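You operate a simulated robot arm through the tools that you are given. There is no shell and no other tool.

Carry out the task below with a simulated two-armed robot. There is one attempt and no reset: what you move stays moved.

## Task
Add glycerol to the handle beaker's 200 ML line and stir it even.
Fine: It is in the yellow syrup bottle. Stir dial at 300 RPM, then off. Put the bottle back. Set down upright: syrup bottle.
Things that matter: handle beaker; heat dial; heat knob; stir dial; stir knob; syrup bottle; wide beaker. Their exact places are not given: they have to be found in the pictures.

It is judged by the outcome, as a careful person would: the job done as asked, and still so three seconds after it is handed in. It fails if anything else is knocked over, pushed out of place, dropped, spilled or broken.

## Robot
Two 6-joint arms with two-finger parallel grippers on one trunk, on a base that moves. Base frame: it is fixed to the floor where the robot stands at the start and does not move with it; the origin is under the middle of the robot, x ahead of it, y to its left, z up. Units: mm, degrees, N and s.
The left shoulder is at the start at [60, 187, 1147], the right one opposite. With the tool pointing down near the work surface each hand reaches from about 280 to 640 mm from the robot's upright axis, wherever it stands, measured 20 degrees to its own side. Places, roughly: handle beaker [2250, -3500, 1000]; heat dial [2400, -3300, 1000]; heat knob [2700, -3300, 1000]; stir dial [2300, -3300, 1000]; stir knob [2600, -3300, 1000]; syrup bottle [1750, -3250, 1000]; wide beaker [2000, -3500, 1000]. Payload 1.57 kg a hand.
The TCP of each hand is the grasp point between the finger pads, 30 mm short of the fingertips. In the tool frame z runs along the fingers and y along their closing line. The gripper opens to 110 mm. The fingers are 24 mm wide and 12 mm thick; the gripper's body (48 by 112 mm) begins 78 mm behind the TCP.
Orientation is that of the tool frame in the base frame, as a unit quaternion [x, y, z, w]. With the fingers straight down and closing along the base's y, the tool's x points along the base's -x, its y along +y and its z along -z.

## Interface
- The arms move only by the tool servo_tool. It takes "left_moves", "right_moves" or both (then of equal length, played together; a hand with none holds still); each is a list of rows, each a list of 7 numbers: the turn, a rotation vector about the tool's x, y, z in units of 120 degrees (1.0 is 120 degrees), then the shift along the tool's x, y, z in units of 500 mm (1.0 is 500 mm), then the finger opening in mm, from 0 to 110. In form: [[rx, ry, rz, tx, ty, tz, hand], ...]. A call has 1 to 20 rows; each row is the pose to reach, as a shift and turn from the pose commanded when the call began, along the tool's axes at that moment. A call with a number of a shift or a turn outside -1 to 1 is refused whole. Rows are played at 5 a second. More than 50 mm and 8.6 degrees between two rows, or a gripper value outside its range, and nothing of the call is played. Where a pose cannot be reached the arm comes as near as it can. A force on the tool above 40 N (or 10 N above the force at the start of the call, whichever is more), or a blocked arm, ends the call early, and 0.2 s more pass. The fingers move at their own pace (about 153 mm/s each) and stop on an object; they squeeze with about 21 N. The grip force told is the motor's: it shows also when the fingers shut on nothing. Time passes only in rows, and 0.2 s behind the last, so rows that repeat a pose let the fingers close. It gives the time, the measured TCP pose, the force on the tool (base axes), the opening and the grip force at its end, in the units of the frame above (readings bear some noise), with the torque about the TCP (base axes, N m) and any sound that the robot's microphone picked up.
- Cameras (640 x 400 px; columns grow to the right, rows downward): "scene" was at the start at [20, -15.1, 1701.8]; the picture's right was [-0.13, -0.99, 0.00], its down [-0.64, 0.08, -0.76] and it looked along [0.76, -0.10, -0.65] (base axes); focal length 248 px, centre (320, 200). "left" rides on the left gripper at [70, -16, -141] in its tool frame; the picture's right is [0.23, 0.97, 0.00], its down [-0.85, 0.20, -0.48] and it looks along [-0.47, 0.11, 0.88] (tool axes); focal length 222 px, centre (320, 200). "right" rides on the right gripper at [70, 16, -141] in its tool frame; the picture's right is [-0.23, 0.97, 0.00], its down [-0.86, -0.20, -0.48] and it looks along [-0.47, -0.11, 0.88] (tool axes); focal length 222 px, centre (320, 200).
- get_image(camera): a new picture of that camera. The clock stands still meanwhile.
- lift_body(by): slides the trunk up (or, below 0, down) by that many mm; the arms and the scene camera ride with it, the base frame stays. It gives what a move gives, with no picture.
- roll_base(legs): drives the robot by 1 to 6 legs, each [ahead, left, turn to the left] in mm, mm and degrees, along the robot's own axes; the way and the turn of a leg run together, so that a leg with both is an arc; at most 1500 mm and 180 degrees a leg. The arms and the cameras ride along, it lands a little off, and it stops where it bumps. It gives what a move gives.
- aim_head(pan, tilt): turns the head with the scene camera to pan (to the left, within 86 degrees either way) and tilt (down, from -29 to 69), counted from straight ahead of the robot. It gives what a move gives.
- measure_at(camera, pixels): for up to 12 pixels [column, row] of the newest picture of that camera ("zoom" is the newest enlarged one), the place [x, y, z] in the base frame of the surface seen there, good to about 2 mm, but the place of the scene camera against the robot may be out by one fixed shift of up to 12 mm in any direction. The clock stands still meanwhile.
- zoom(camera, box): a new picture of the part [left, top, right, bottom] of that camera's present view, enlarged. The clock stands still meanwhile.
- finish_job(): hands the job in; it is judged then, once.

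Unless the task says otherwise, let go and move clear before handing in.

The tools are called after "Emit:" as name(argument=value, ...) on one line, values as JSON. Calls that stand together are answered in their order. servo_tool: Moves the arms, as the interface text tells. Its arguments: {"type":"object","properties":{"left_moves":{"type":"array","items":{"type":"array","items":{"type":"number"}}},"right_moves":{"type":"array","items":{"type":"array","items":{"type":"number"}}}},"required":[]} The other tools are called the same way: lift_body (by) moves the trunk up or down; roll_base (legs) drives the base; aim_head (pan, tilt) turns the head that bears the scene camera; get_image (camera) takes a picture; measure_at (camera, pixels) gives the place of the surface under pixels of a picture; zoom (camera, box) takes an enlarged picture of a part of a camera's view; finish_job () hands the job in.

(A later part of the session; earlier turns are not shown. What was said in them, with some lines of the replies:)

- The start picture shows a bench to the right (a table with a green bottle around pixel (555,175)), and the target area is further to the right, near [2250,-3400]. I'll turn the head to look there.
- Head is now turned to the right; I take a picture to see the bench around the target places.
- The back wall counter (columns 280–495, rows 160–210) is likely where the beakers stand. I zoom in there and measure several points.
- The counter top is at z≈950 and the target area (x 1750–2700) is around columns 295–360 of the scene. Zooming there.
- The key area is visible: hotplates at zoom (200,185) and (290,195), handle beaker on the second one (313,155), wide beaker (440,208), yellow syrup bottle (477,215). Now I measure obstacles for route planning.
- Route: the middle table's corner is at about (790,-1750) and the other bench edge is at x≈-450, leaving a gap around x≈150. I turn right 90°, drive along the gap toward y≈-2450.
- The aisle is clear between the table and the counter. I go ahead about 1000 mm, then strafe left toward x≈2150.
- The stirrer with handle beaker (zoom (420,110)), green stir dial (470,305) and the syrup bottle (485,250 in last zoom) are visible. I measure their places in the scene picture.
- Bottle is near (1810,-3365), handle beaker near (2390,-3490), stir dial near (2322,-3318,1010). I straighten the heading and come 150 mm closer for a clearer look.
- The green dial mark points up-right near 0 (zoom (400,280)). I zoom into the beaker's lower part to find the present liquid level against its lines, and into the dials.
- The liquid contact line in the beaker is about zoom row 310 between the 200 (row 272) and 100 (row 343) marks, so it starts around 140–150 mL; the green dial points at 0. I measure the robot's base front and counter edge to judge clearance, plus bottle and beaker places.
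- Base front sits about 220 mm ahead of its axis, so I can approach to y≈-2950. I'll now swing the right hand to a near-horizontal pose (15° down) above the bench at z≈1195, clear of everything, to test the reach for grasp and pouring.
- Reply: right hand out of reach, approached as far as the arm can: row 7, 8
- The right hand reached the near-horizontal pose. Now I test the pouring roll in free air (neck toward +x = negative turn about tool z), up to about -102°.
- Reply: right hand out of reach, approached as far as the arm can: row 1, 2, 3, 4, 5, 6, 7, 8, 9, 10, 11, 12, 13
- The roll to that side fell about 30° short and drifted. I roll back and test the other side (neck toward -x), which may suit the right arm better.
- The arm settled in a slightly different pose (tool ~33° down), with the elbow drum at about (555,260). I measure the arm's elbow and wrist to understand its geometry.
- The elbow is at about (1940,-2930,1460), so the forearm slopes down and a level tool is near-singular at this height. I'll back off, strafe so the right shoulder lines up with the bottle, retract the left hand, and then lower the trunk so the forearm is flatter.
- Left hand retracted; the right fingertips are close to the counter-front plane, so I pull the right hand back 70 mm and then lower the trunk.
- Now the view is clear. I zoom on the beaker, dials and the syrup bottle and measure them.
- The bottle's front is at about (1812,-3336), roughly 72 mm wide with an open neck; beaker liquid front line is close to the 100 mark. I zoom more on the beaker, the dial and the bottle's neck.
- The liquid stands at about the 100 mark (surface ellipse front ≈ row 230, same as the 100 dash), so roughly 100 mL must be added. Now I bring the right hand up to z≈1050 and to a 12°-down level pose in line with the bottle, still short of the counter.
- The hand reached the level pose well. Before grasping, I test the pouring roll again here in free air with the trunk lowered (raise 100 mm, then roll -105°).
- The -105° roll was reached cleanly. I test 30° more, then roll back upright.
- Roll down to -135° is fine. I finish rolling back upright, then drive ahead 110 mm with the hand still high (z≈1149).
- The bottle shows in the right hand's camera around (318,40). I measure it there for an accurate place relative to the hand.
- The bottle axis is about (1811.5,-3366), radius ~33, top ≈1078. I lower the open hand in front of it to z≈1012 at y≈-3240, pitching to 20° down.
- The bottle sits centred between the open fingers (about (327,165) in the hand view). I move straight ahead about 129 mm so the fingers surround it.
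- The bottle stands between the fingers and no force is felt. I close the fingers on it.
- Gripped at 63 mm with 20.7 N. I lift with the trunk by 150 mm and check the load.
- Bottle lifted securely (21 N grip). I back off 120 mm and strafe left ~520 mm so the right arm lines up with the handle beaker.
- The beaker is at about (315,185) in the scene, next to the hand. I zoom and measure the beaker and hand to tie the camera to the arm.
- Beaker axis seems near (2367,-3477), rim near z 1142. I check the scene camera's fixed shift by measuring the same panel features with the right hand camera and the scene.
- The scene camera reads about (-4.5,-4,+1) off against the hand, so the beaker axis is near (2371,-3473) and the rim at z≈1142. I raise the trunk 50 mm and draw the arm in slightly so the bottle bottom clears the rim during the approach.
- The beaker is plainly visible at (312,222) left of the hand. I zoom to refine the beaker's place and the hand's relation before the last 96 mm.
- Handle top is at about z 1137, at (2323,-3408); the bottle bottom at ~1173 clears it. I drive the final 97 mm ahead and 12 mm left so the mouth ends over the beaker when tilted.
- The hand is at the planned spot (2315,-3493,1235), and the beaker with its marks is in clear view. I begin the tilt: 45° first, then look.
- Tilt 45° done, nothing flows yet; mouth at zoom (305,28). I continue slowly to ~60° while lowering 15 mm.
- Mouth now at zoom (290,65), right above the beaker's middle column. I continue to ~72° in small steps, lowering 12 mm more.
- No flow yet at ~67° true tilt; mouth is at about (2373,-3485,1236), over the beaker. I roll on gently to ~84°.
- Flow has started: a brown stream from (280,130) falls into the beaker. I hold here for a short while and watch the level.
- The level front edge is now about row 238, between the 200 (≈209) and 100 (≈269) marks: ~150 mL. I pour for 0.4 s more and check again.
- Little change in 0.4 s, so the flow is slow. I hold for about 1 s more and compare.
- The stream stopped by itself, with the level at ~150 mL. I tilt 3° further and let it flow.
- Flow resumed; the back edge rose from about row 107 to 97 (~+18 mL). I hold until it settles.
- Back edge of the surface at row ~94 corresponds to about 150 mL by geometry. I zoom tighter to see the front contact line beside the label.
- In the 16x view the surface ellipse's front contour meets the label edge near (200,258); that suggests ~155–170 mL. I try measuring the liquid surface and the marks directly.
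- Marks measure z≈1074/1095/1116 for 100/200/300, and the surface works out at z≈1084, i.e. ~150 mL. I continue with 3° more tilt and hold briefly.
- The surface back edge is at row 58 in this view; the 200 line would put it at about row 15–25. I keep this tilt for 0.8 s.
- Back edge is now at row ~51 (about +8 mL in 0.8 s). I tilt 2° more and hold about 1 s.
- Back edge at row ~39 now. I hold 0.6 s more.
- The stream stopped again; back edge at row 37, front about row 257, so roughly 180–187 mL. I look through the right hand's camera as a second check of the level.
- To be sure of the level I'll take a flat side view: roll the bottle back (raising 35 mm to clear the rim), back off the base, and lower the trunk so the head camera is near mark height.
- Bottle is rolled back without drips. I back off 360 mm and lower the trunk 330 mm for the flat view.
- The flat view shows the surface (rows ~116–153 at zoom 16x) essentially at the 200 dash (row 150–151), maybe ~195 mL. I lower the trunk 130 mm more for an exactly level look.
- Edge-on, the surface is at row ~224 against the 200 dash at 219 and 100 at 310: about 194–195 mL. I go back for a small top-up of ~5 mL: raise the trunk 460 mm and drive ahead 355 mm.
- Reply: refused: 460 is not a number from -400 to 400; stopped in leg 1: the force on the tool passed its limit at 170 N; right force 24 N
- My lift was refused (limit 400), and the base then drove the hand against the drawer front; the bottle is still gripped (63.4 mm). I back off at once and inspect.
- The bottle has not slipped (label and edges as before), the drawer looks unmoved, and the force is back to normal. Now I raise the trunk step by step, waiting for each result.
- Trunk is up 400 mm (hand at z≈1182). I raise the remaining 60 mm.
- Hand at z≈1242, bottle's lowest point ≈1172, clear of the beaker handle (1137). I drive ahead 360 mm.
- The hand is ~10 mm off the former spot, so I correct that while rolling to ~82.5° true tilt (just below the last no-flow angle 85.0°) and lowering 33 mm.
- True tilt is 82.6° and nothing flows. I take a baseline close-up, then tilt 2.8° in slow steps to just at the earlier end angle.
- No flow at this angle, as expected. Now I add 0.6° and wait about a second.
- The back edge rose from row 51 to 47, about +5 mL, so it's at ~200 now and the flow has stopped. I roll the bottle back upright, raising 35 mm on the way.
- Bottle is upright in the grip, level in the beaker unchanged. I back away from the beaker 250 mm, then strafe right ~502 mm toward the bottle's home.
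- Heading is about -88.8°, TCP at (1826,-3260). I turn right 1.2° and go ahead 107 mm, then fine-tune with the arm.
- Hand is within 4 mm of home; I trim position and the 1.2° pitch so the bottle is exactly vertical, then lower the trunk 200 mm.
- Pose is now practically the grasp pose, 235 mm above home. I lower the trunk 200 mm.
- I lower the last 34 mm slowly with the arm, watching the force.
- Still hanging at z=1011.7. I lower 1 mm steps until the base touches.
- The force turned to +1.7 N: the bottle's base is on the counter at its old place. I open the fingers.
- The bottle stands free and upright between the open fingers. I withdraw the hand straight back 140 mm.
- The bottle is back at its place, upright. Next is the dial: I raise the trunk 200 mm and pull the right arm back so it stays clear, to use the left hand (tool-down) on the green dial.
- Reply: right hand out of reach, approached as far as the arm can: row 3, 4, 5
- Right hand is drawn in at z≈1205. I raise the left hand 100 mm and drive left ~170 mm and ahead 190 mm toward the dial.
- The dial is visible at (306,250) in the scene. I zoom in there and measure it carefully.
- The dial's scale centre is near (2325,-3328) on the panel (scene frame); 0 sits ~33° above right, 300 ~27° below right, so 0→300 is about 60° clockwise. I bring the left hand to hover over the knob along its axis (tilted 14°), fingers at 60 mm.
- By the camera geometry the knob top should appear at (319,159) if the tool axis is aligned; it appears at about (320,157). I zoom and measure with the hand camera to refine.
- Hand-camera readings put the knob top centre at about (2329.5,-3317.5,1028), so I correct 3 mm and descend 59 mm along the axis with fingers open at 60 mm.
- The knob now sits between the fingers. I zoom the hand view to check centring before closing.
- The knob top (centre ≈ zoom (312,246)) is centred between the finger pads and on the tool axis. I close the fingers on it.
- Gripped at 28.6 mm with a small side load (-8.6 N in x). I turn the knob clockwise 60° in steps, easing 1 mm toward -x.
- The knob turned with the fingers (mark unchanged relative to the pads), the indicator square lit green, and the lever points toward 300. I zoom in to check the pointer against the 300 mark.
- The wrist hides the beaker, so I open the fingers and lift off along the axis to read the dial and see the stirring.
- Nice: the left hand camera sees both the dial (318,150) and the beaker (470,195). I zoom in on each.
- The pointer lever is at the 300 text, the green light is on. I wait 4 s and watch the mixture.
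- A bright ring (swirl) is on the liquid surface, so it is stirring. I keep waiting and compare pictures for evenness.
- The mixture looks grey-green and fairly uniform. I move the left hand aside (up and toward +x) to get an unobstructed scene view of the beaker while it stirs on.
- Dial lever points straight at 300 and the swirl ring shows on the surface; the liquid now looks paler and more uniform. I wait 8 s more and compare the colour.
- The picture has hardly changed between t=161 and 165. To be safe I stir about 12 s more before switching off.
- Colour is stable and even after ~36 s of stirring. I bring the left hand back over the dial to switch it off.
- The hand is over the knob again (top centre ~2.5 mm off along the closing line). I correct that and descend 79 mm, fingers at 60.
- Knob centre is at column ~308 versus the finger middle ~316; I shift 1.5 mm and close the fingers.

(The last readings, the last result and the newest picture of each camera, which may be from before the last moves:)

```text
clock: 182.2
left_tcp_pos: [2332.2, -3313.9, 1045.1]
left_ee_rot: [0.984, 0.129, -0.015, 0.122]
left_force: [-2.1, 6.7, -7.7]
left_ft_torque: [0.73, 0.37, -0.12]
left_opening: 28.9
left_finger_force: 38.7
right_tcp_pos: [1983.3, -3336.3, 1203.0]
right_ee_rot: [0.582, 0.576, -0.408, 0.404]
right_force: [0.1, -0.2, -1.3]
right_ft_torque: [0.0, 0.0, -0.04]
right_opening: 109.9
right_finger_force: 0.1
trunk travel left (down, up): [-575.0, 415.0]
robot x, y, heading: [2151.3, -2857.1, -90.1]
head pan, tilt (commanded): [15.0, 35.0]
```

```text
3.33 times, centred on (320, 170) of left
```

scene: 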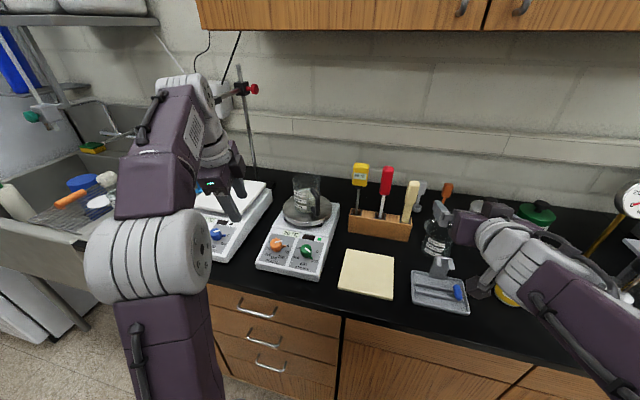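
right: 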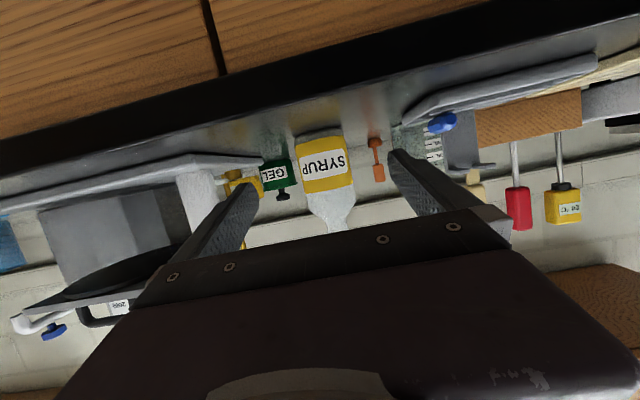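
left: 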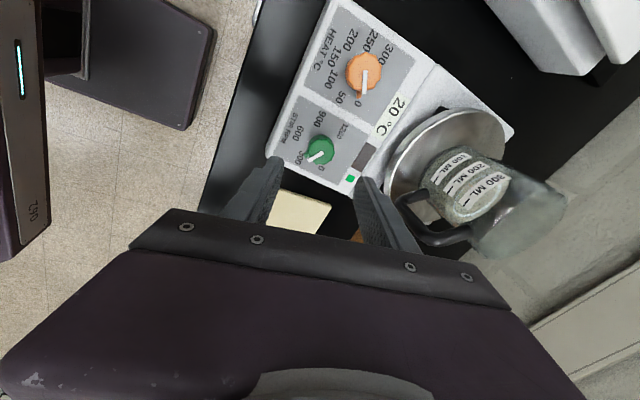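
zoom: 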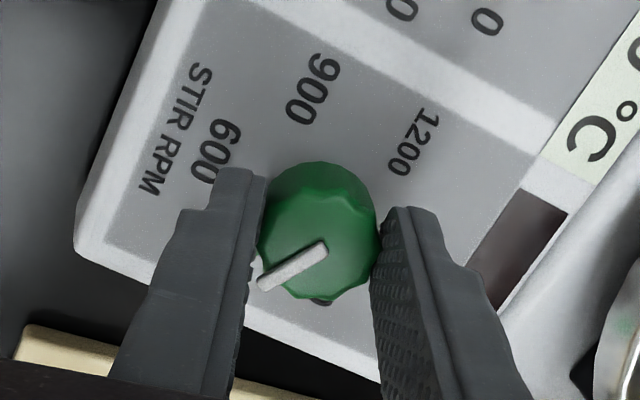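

Firm grip again (28.9 mm). I turn the knob back counter-clockwise 61° to 0.

Emit:
servo_tool(left_moves=[[0, 0, -0.0635, 0, 0, 0, 15], [0, 0, -0.127, 0, 0, 0, 15], [0, 0, -0.1905, 0, 0, 0, 15], [0, 0, -0.254, 0, 0, 0, 15], [0, 0, -0.3175, 0, 0, 0, 15], [0, 0, -0.381, 0, 0, 0, 15], [0, 0, -0.4445, 0, 0, 0, 15], [0, 0, -0.508, 0, 0, 0, 15], [0, 0, -0.508, 0, 0, 0, 15]])

Emit:
zoom(camera="left", box=[256, 110, 384, 230])

Emit:
zoom(camera="scene", box=[270, 210, 350, 270])

```text
clock: 184.2
left_tcp_pos: [2331.4, -3313.4, 1045.3]
left_ee_rot: [0.782, 0.611, -0.075, 0.096]
left_force: [-7.7, 19.8, -19.2]
left_ft_torque: [0.6, 0.53, -0.43]
left_opening: 29.2
left_finger_force: 38.9
right_tcp_pos: [1982.7, -3334.9, 1203.6]
right_ee_rot: [0.581, 0.576, -0.409, 0.405]
right_force: [0.0, 0.6, 0.1]
right_ft_torque: [0.01, 0.01, 0.0]
right_opening: 110.1
right_finger_force: 0.0
trunk travel left (down, up): [-575.0, 415.0]
robot x, y, heading: [2151.2, -2854.4, -90.1]
head pan, tilt (commanded): [15.0, 35.0]
```

```text
3.33 times, centred on (320, 170) of left
```

zoom: 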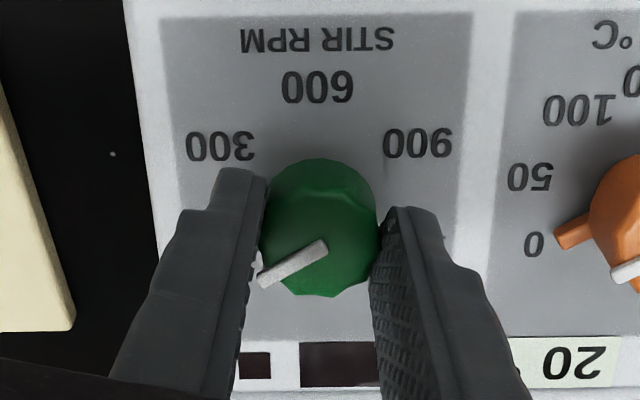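

```text
6.67 times, centred on (310, 240) of scene
```

zoom: 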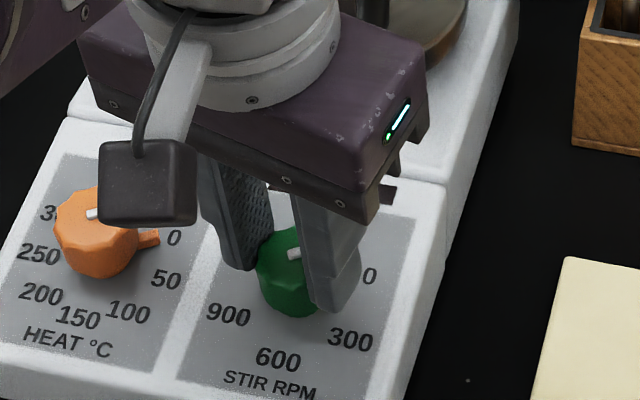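

The indicator square is dark again ((255,365) in the hand view) and the mark is back as at the start. I release and lift off.

Emit:
servo_tool(left_moves=[[0, 0, 0, 0, 0, 0, 40], [0, 0, 0, 0, 0, 0, 60], [0, 0, 0, 0, 0, 0, 60], [0, 0, 0, 0, 0, -0.04, 60], [0, 0, 0, 0, 0, -0.1, 60], [0, 0, 0, 0, 0, -0.16, 60]])

Emit:
zoom(camera="left", box=[256, 90, 384, 210])

```text
clock: 185.6
left_tcp_pos: [2331.4, -3294.5, 1124.7]
left_ee_rot: [0.782, 0.61, -0.076, 0.098]
left_force: [-0.4, 0.6, -0.3]
left_ft_torque: [-0.01, -0.01, -0.01]
left_opening: 59.9
left_finger_force: 0.2
right_tcp_pos: [1983.4, -3336.6, 1202.6]
right_ee_rot: [0.58, 0.577, -0.407, 0.405]
right_force: [-0.5, -1.3, 0.0]
right_ft_torque: [0.0, -0.04, 0.03]
right_opening: 110.0
right_finger_force: 0.0
trunk travel left (down, up): [-575.0, 415.0]
robot x, y, heading: [2156.3, -2856.1, -90.2]
head pan, tilt (commanded): [15.0, 35.0]
```

```text
3.33 times, centred on (320, 150) of left
```

zoom: 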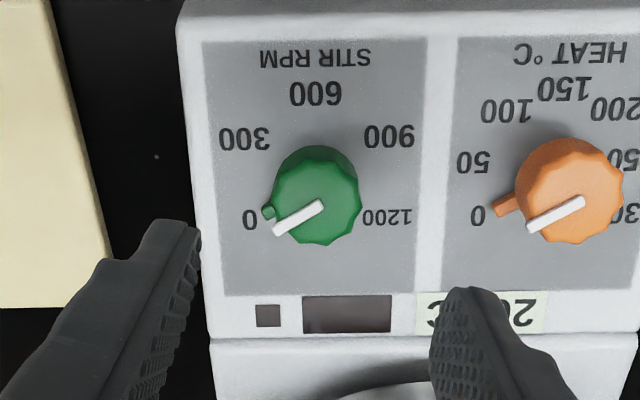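

The dial is back at 0 with the light off, the heat dial untouched at 0. I move the left hand up and back, clear of everything.

Emit:
servo_tool(left_moves=[[0, 0, 0, 0, 0, -0.06, 60], [0, 0, 0, 0.06, 0, -0.1, 60], [0, 0, 0, 0.13, 0, -0.1, 60], [0, 0, 0, 0.2, 0, -0.1, 60], [0, 0, 0, 0.26, 0, -0.1, 60], [0, 0, 0, 0.26, 0, -0.1, 60]])

Emit:
roll_base(legs=[[-250, 0, 0]])

Emit:
aim_head(pan=5, tilt=25)

Emit:
get_image(camera="scene")

```text
clock: 187.0
left_tcp_pos: [2364.4, -3166.0, 1140.5]
left_ee_rot: [0.783, 0.61, -0.076, 0.096]
left_force: [-0.6, 0.3, 0.3]
left_ft_torque: [0.02, 0.0, 0.01]
left_opening: 60.3
left_finger_force: 0.0
left hand out of reach, approached as far as the arm can: row 5, 6
right_tcp_pos: [1983.1, -3337.5, 1201.7]
right_ee_rot: [0.581, 0.577, -0.407, 0.404]
right_force: [0.5, -0.6, -0.4]
right_ft_torque: [0.02, -0.01, 0.01]
right_opening: 109.9
right_finger_force: 0.0
trunk travel left (down, up): [-575.0, 415.0]
robot x, y, heading: [2154.1, -2853.1, -90.0]
head pan, tilt (commanded): [15.0, 35.0]
```

```text
clock: 188.8
left_tcp_pos: [2366.4, -2918.2, 1143.0]
left_ee_rot: [0.781, 0.612, -0.075, 0.097]
left_force: [-0.9, 0.0, 0.0]
left_ft_torque: [0.0, -0.01, 0.03]
left_opening: 60.1
left_finger_force: 0.0
right_tcp_pos: [1986.3, -3090.4, 1203.6]
right_ee_rot: [0.58, 0.578, -0.407, 0.405]
right_force: [-0.3, 0.3, -0.2]
right_ft_torque: [0.02, 0.01, 0.04]
right_opening: 110.2
right_finger_force: 0.0
trunk travel left (down, up): [-575.0, 415.0]
robot x, y, heading: [2152.8, -2609.1, -89.9]
head pan, tilt (commanded): [15.0, 35.0]
```

```text
clock: 189.5
left_tcp_pos: [2365.2, -2918.0, 1142.0]
left_ee_rot: [0.78, 0.613, -0.076, 0.098]
left_force: [-1.5, 0.4, -0.2]
left_ft_torque: [0.03, 0.01, -0.02]
left_opening: 60.1
left_finger_force: 0.1
right_tcp_pos: [1986.0, -3090.0, 1202.3]
right_ee_rot: [0.58, 0.578, -0.407, 0.405]
right_force: [-0.2, 0.3, 0.6]
right_ft_torque: [0.03, 0.02, 0.0]
right_opening: 109.7
right_finger_force: 0.1
trunk travel left (down, up): [-575.0, 415.0]
robot x, y, heading: [2153.1, -2608.8, -89.6]
head pan, tilt (commanded): [5.0, 25.0]
```

```text
taken
```

scene: 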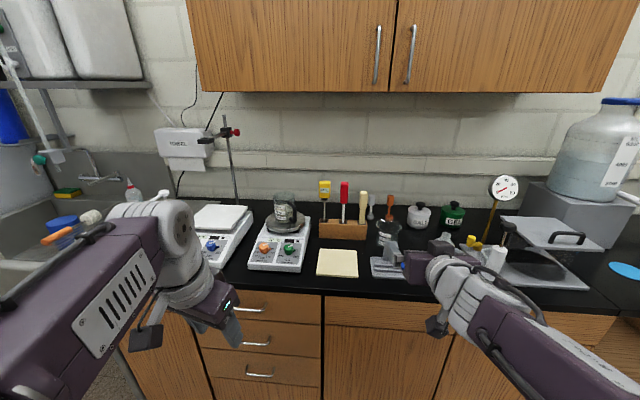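

Everything stands in place. For a last check of the level I lower the trunk 400 mm (both hands are well in front of the counter).

Emit:
lift_body(by=-400)

Emit:
aim_head(pan=10, tilt=5)

Emit:
get_image(camera="scene")

```text
clock: 193.3
left_tcp_pos: [2366.5, -2917.6, 742.0]
left_ee_rot: [0.781, 0.613, -0.075, 0.098]
left_force: [-0.1, -0.2, 0.6]
left_ft_torque: [0.04, -0.04, 0.0]
left_opening: 60.2
left_finger_force: 0.1
right_tcp_pos: [1986.8, -3091.2, 803.2]
right_ee_rot: [0.58, 0.578, -0.407, 0.405]
right_force: [-0.4, -0.5, 0.8]
right_ft_torque: [-0.01, 0.02, 0.02]
right_opening: 110.1
right_finger_force: 0.2
trunk travel left (down, up): [-175.0, 815.0]
robot x, y, heading: [2149.0, -2604.8, -89.8]
head pan, tilt (commanded): [5.0, 25.0]
```

```text
clock: 194.2
left_tcp_pos: [2366.6, -2918.3, 742.5]
left_ee_rot: [0.781, 0.613, -0.075, 0.097]
left_force: [0.0, 0.0, -0.2]
left_ft_torque: [0.05, 0.02, 0.0]
left_opening: 59.8
left_finger_force: 0.0
right_tcp_pos: [1985.9, -3091.4, 802.8]
right_ee_rot: [0.579, 0.578, -0.407, 0.406]
right_force: [-0.7, 0.2, -0.3]
right_ft_torque: [0.04, -0.01, -0.01]
right_opening: 110.1
right_finger_force: 0.1
trunk travel left (down, up): [-175.0, 815.0]
robot x, y, heading: [2149.8, -2605.6, -89.9]
head pan, tilt (commanded): [10.0, 5.0]
```

```text
taken
```

scene: 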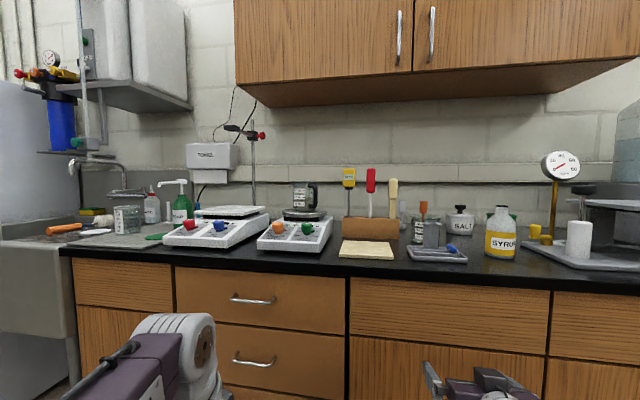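

Emit:
zoom(camera="scene", box=[286, 185, 326, 215])

Emit:
zoom(camera="scene", box=[250, 175, 540, 275])

```text
13.33 times, centred on (306, 200) of scene
```

zoom: 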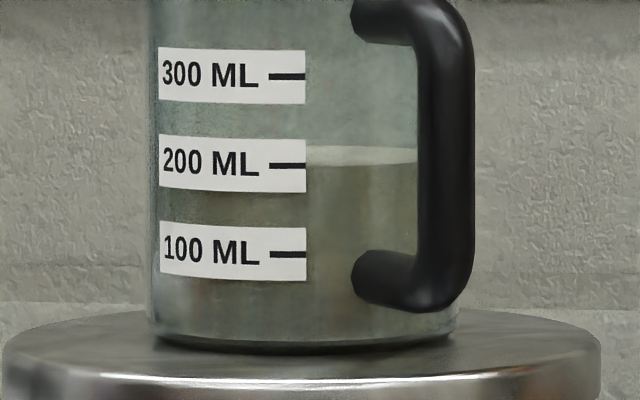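

```text
2.21 times, centred on (395, 225) of scene
```

zoom: 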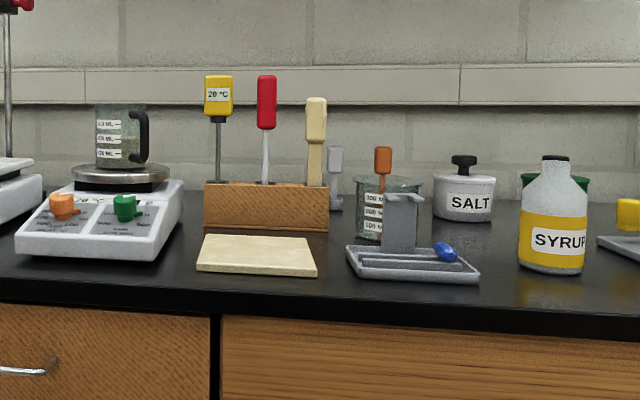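

The last view shows the surface's front edge at row ~165, level with the 200 ML dash (165). The mixture is one even colour, and both dials are at 0. The syrup bottle stands upright at its old place and nothing else has been disturbed. Both hands are clear, so I hand the job in.

Emit:
finish_job()

```text
The job is handed in.
```

I added glycerol to the handle beaker up to the 200 ML line, stirred it even, and handed the job in. The grader's verdict has not come back.

- **Fill level:** the beaker started at about 100 mL. In the last side view the liquid's surface lines up with the 200 ML mark.
- **Stirring:** I turned the stir dial to 300 RPM and left it there for about 40 seconds, until the colour stopped changing. Then I turned it back to 0, and its light went off. The heat dial was not touched and reads 0.
- **Syrup bottle:** it is back where it was picked up, standing upright.
- **Bump:** I drove the base forward after the robot refused a trunk lift, and the right hand, holding the bottle, pressed against a drawer front hard enough to stop the move (170 N). The bottle did not slip in the grip and the drawer looked unmoved. I saw no spill.
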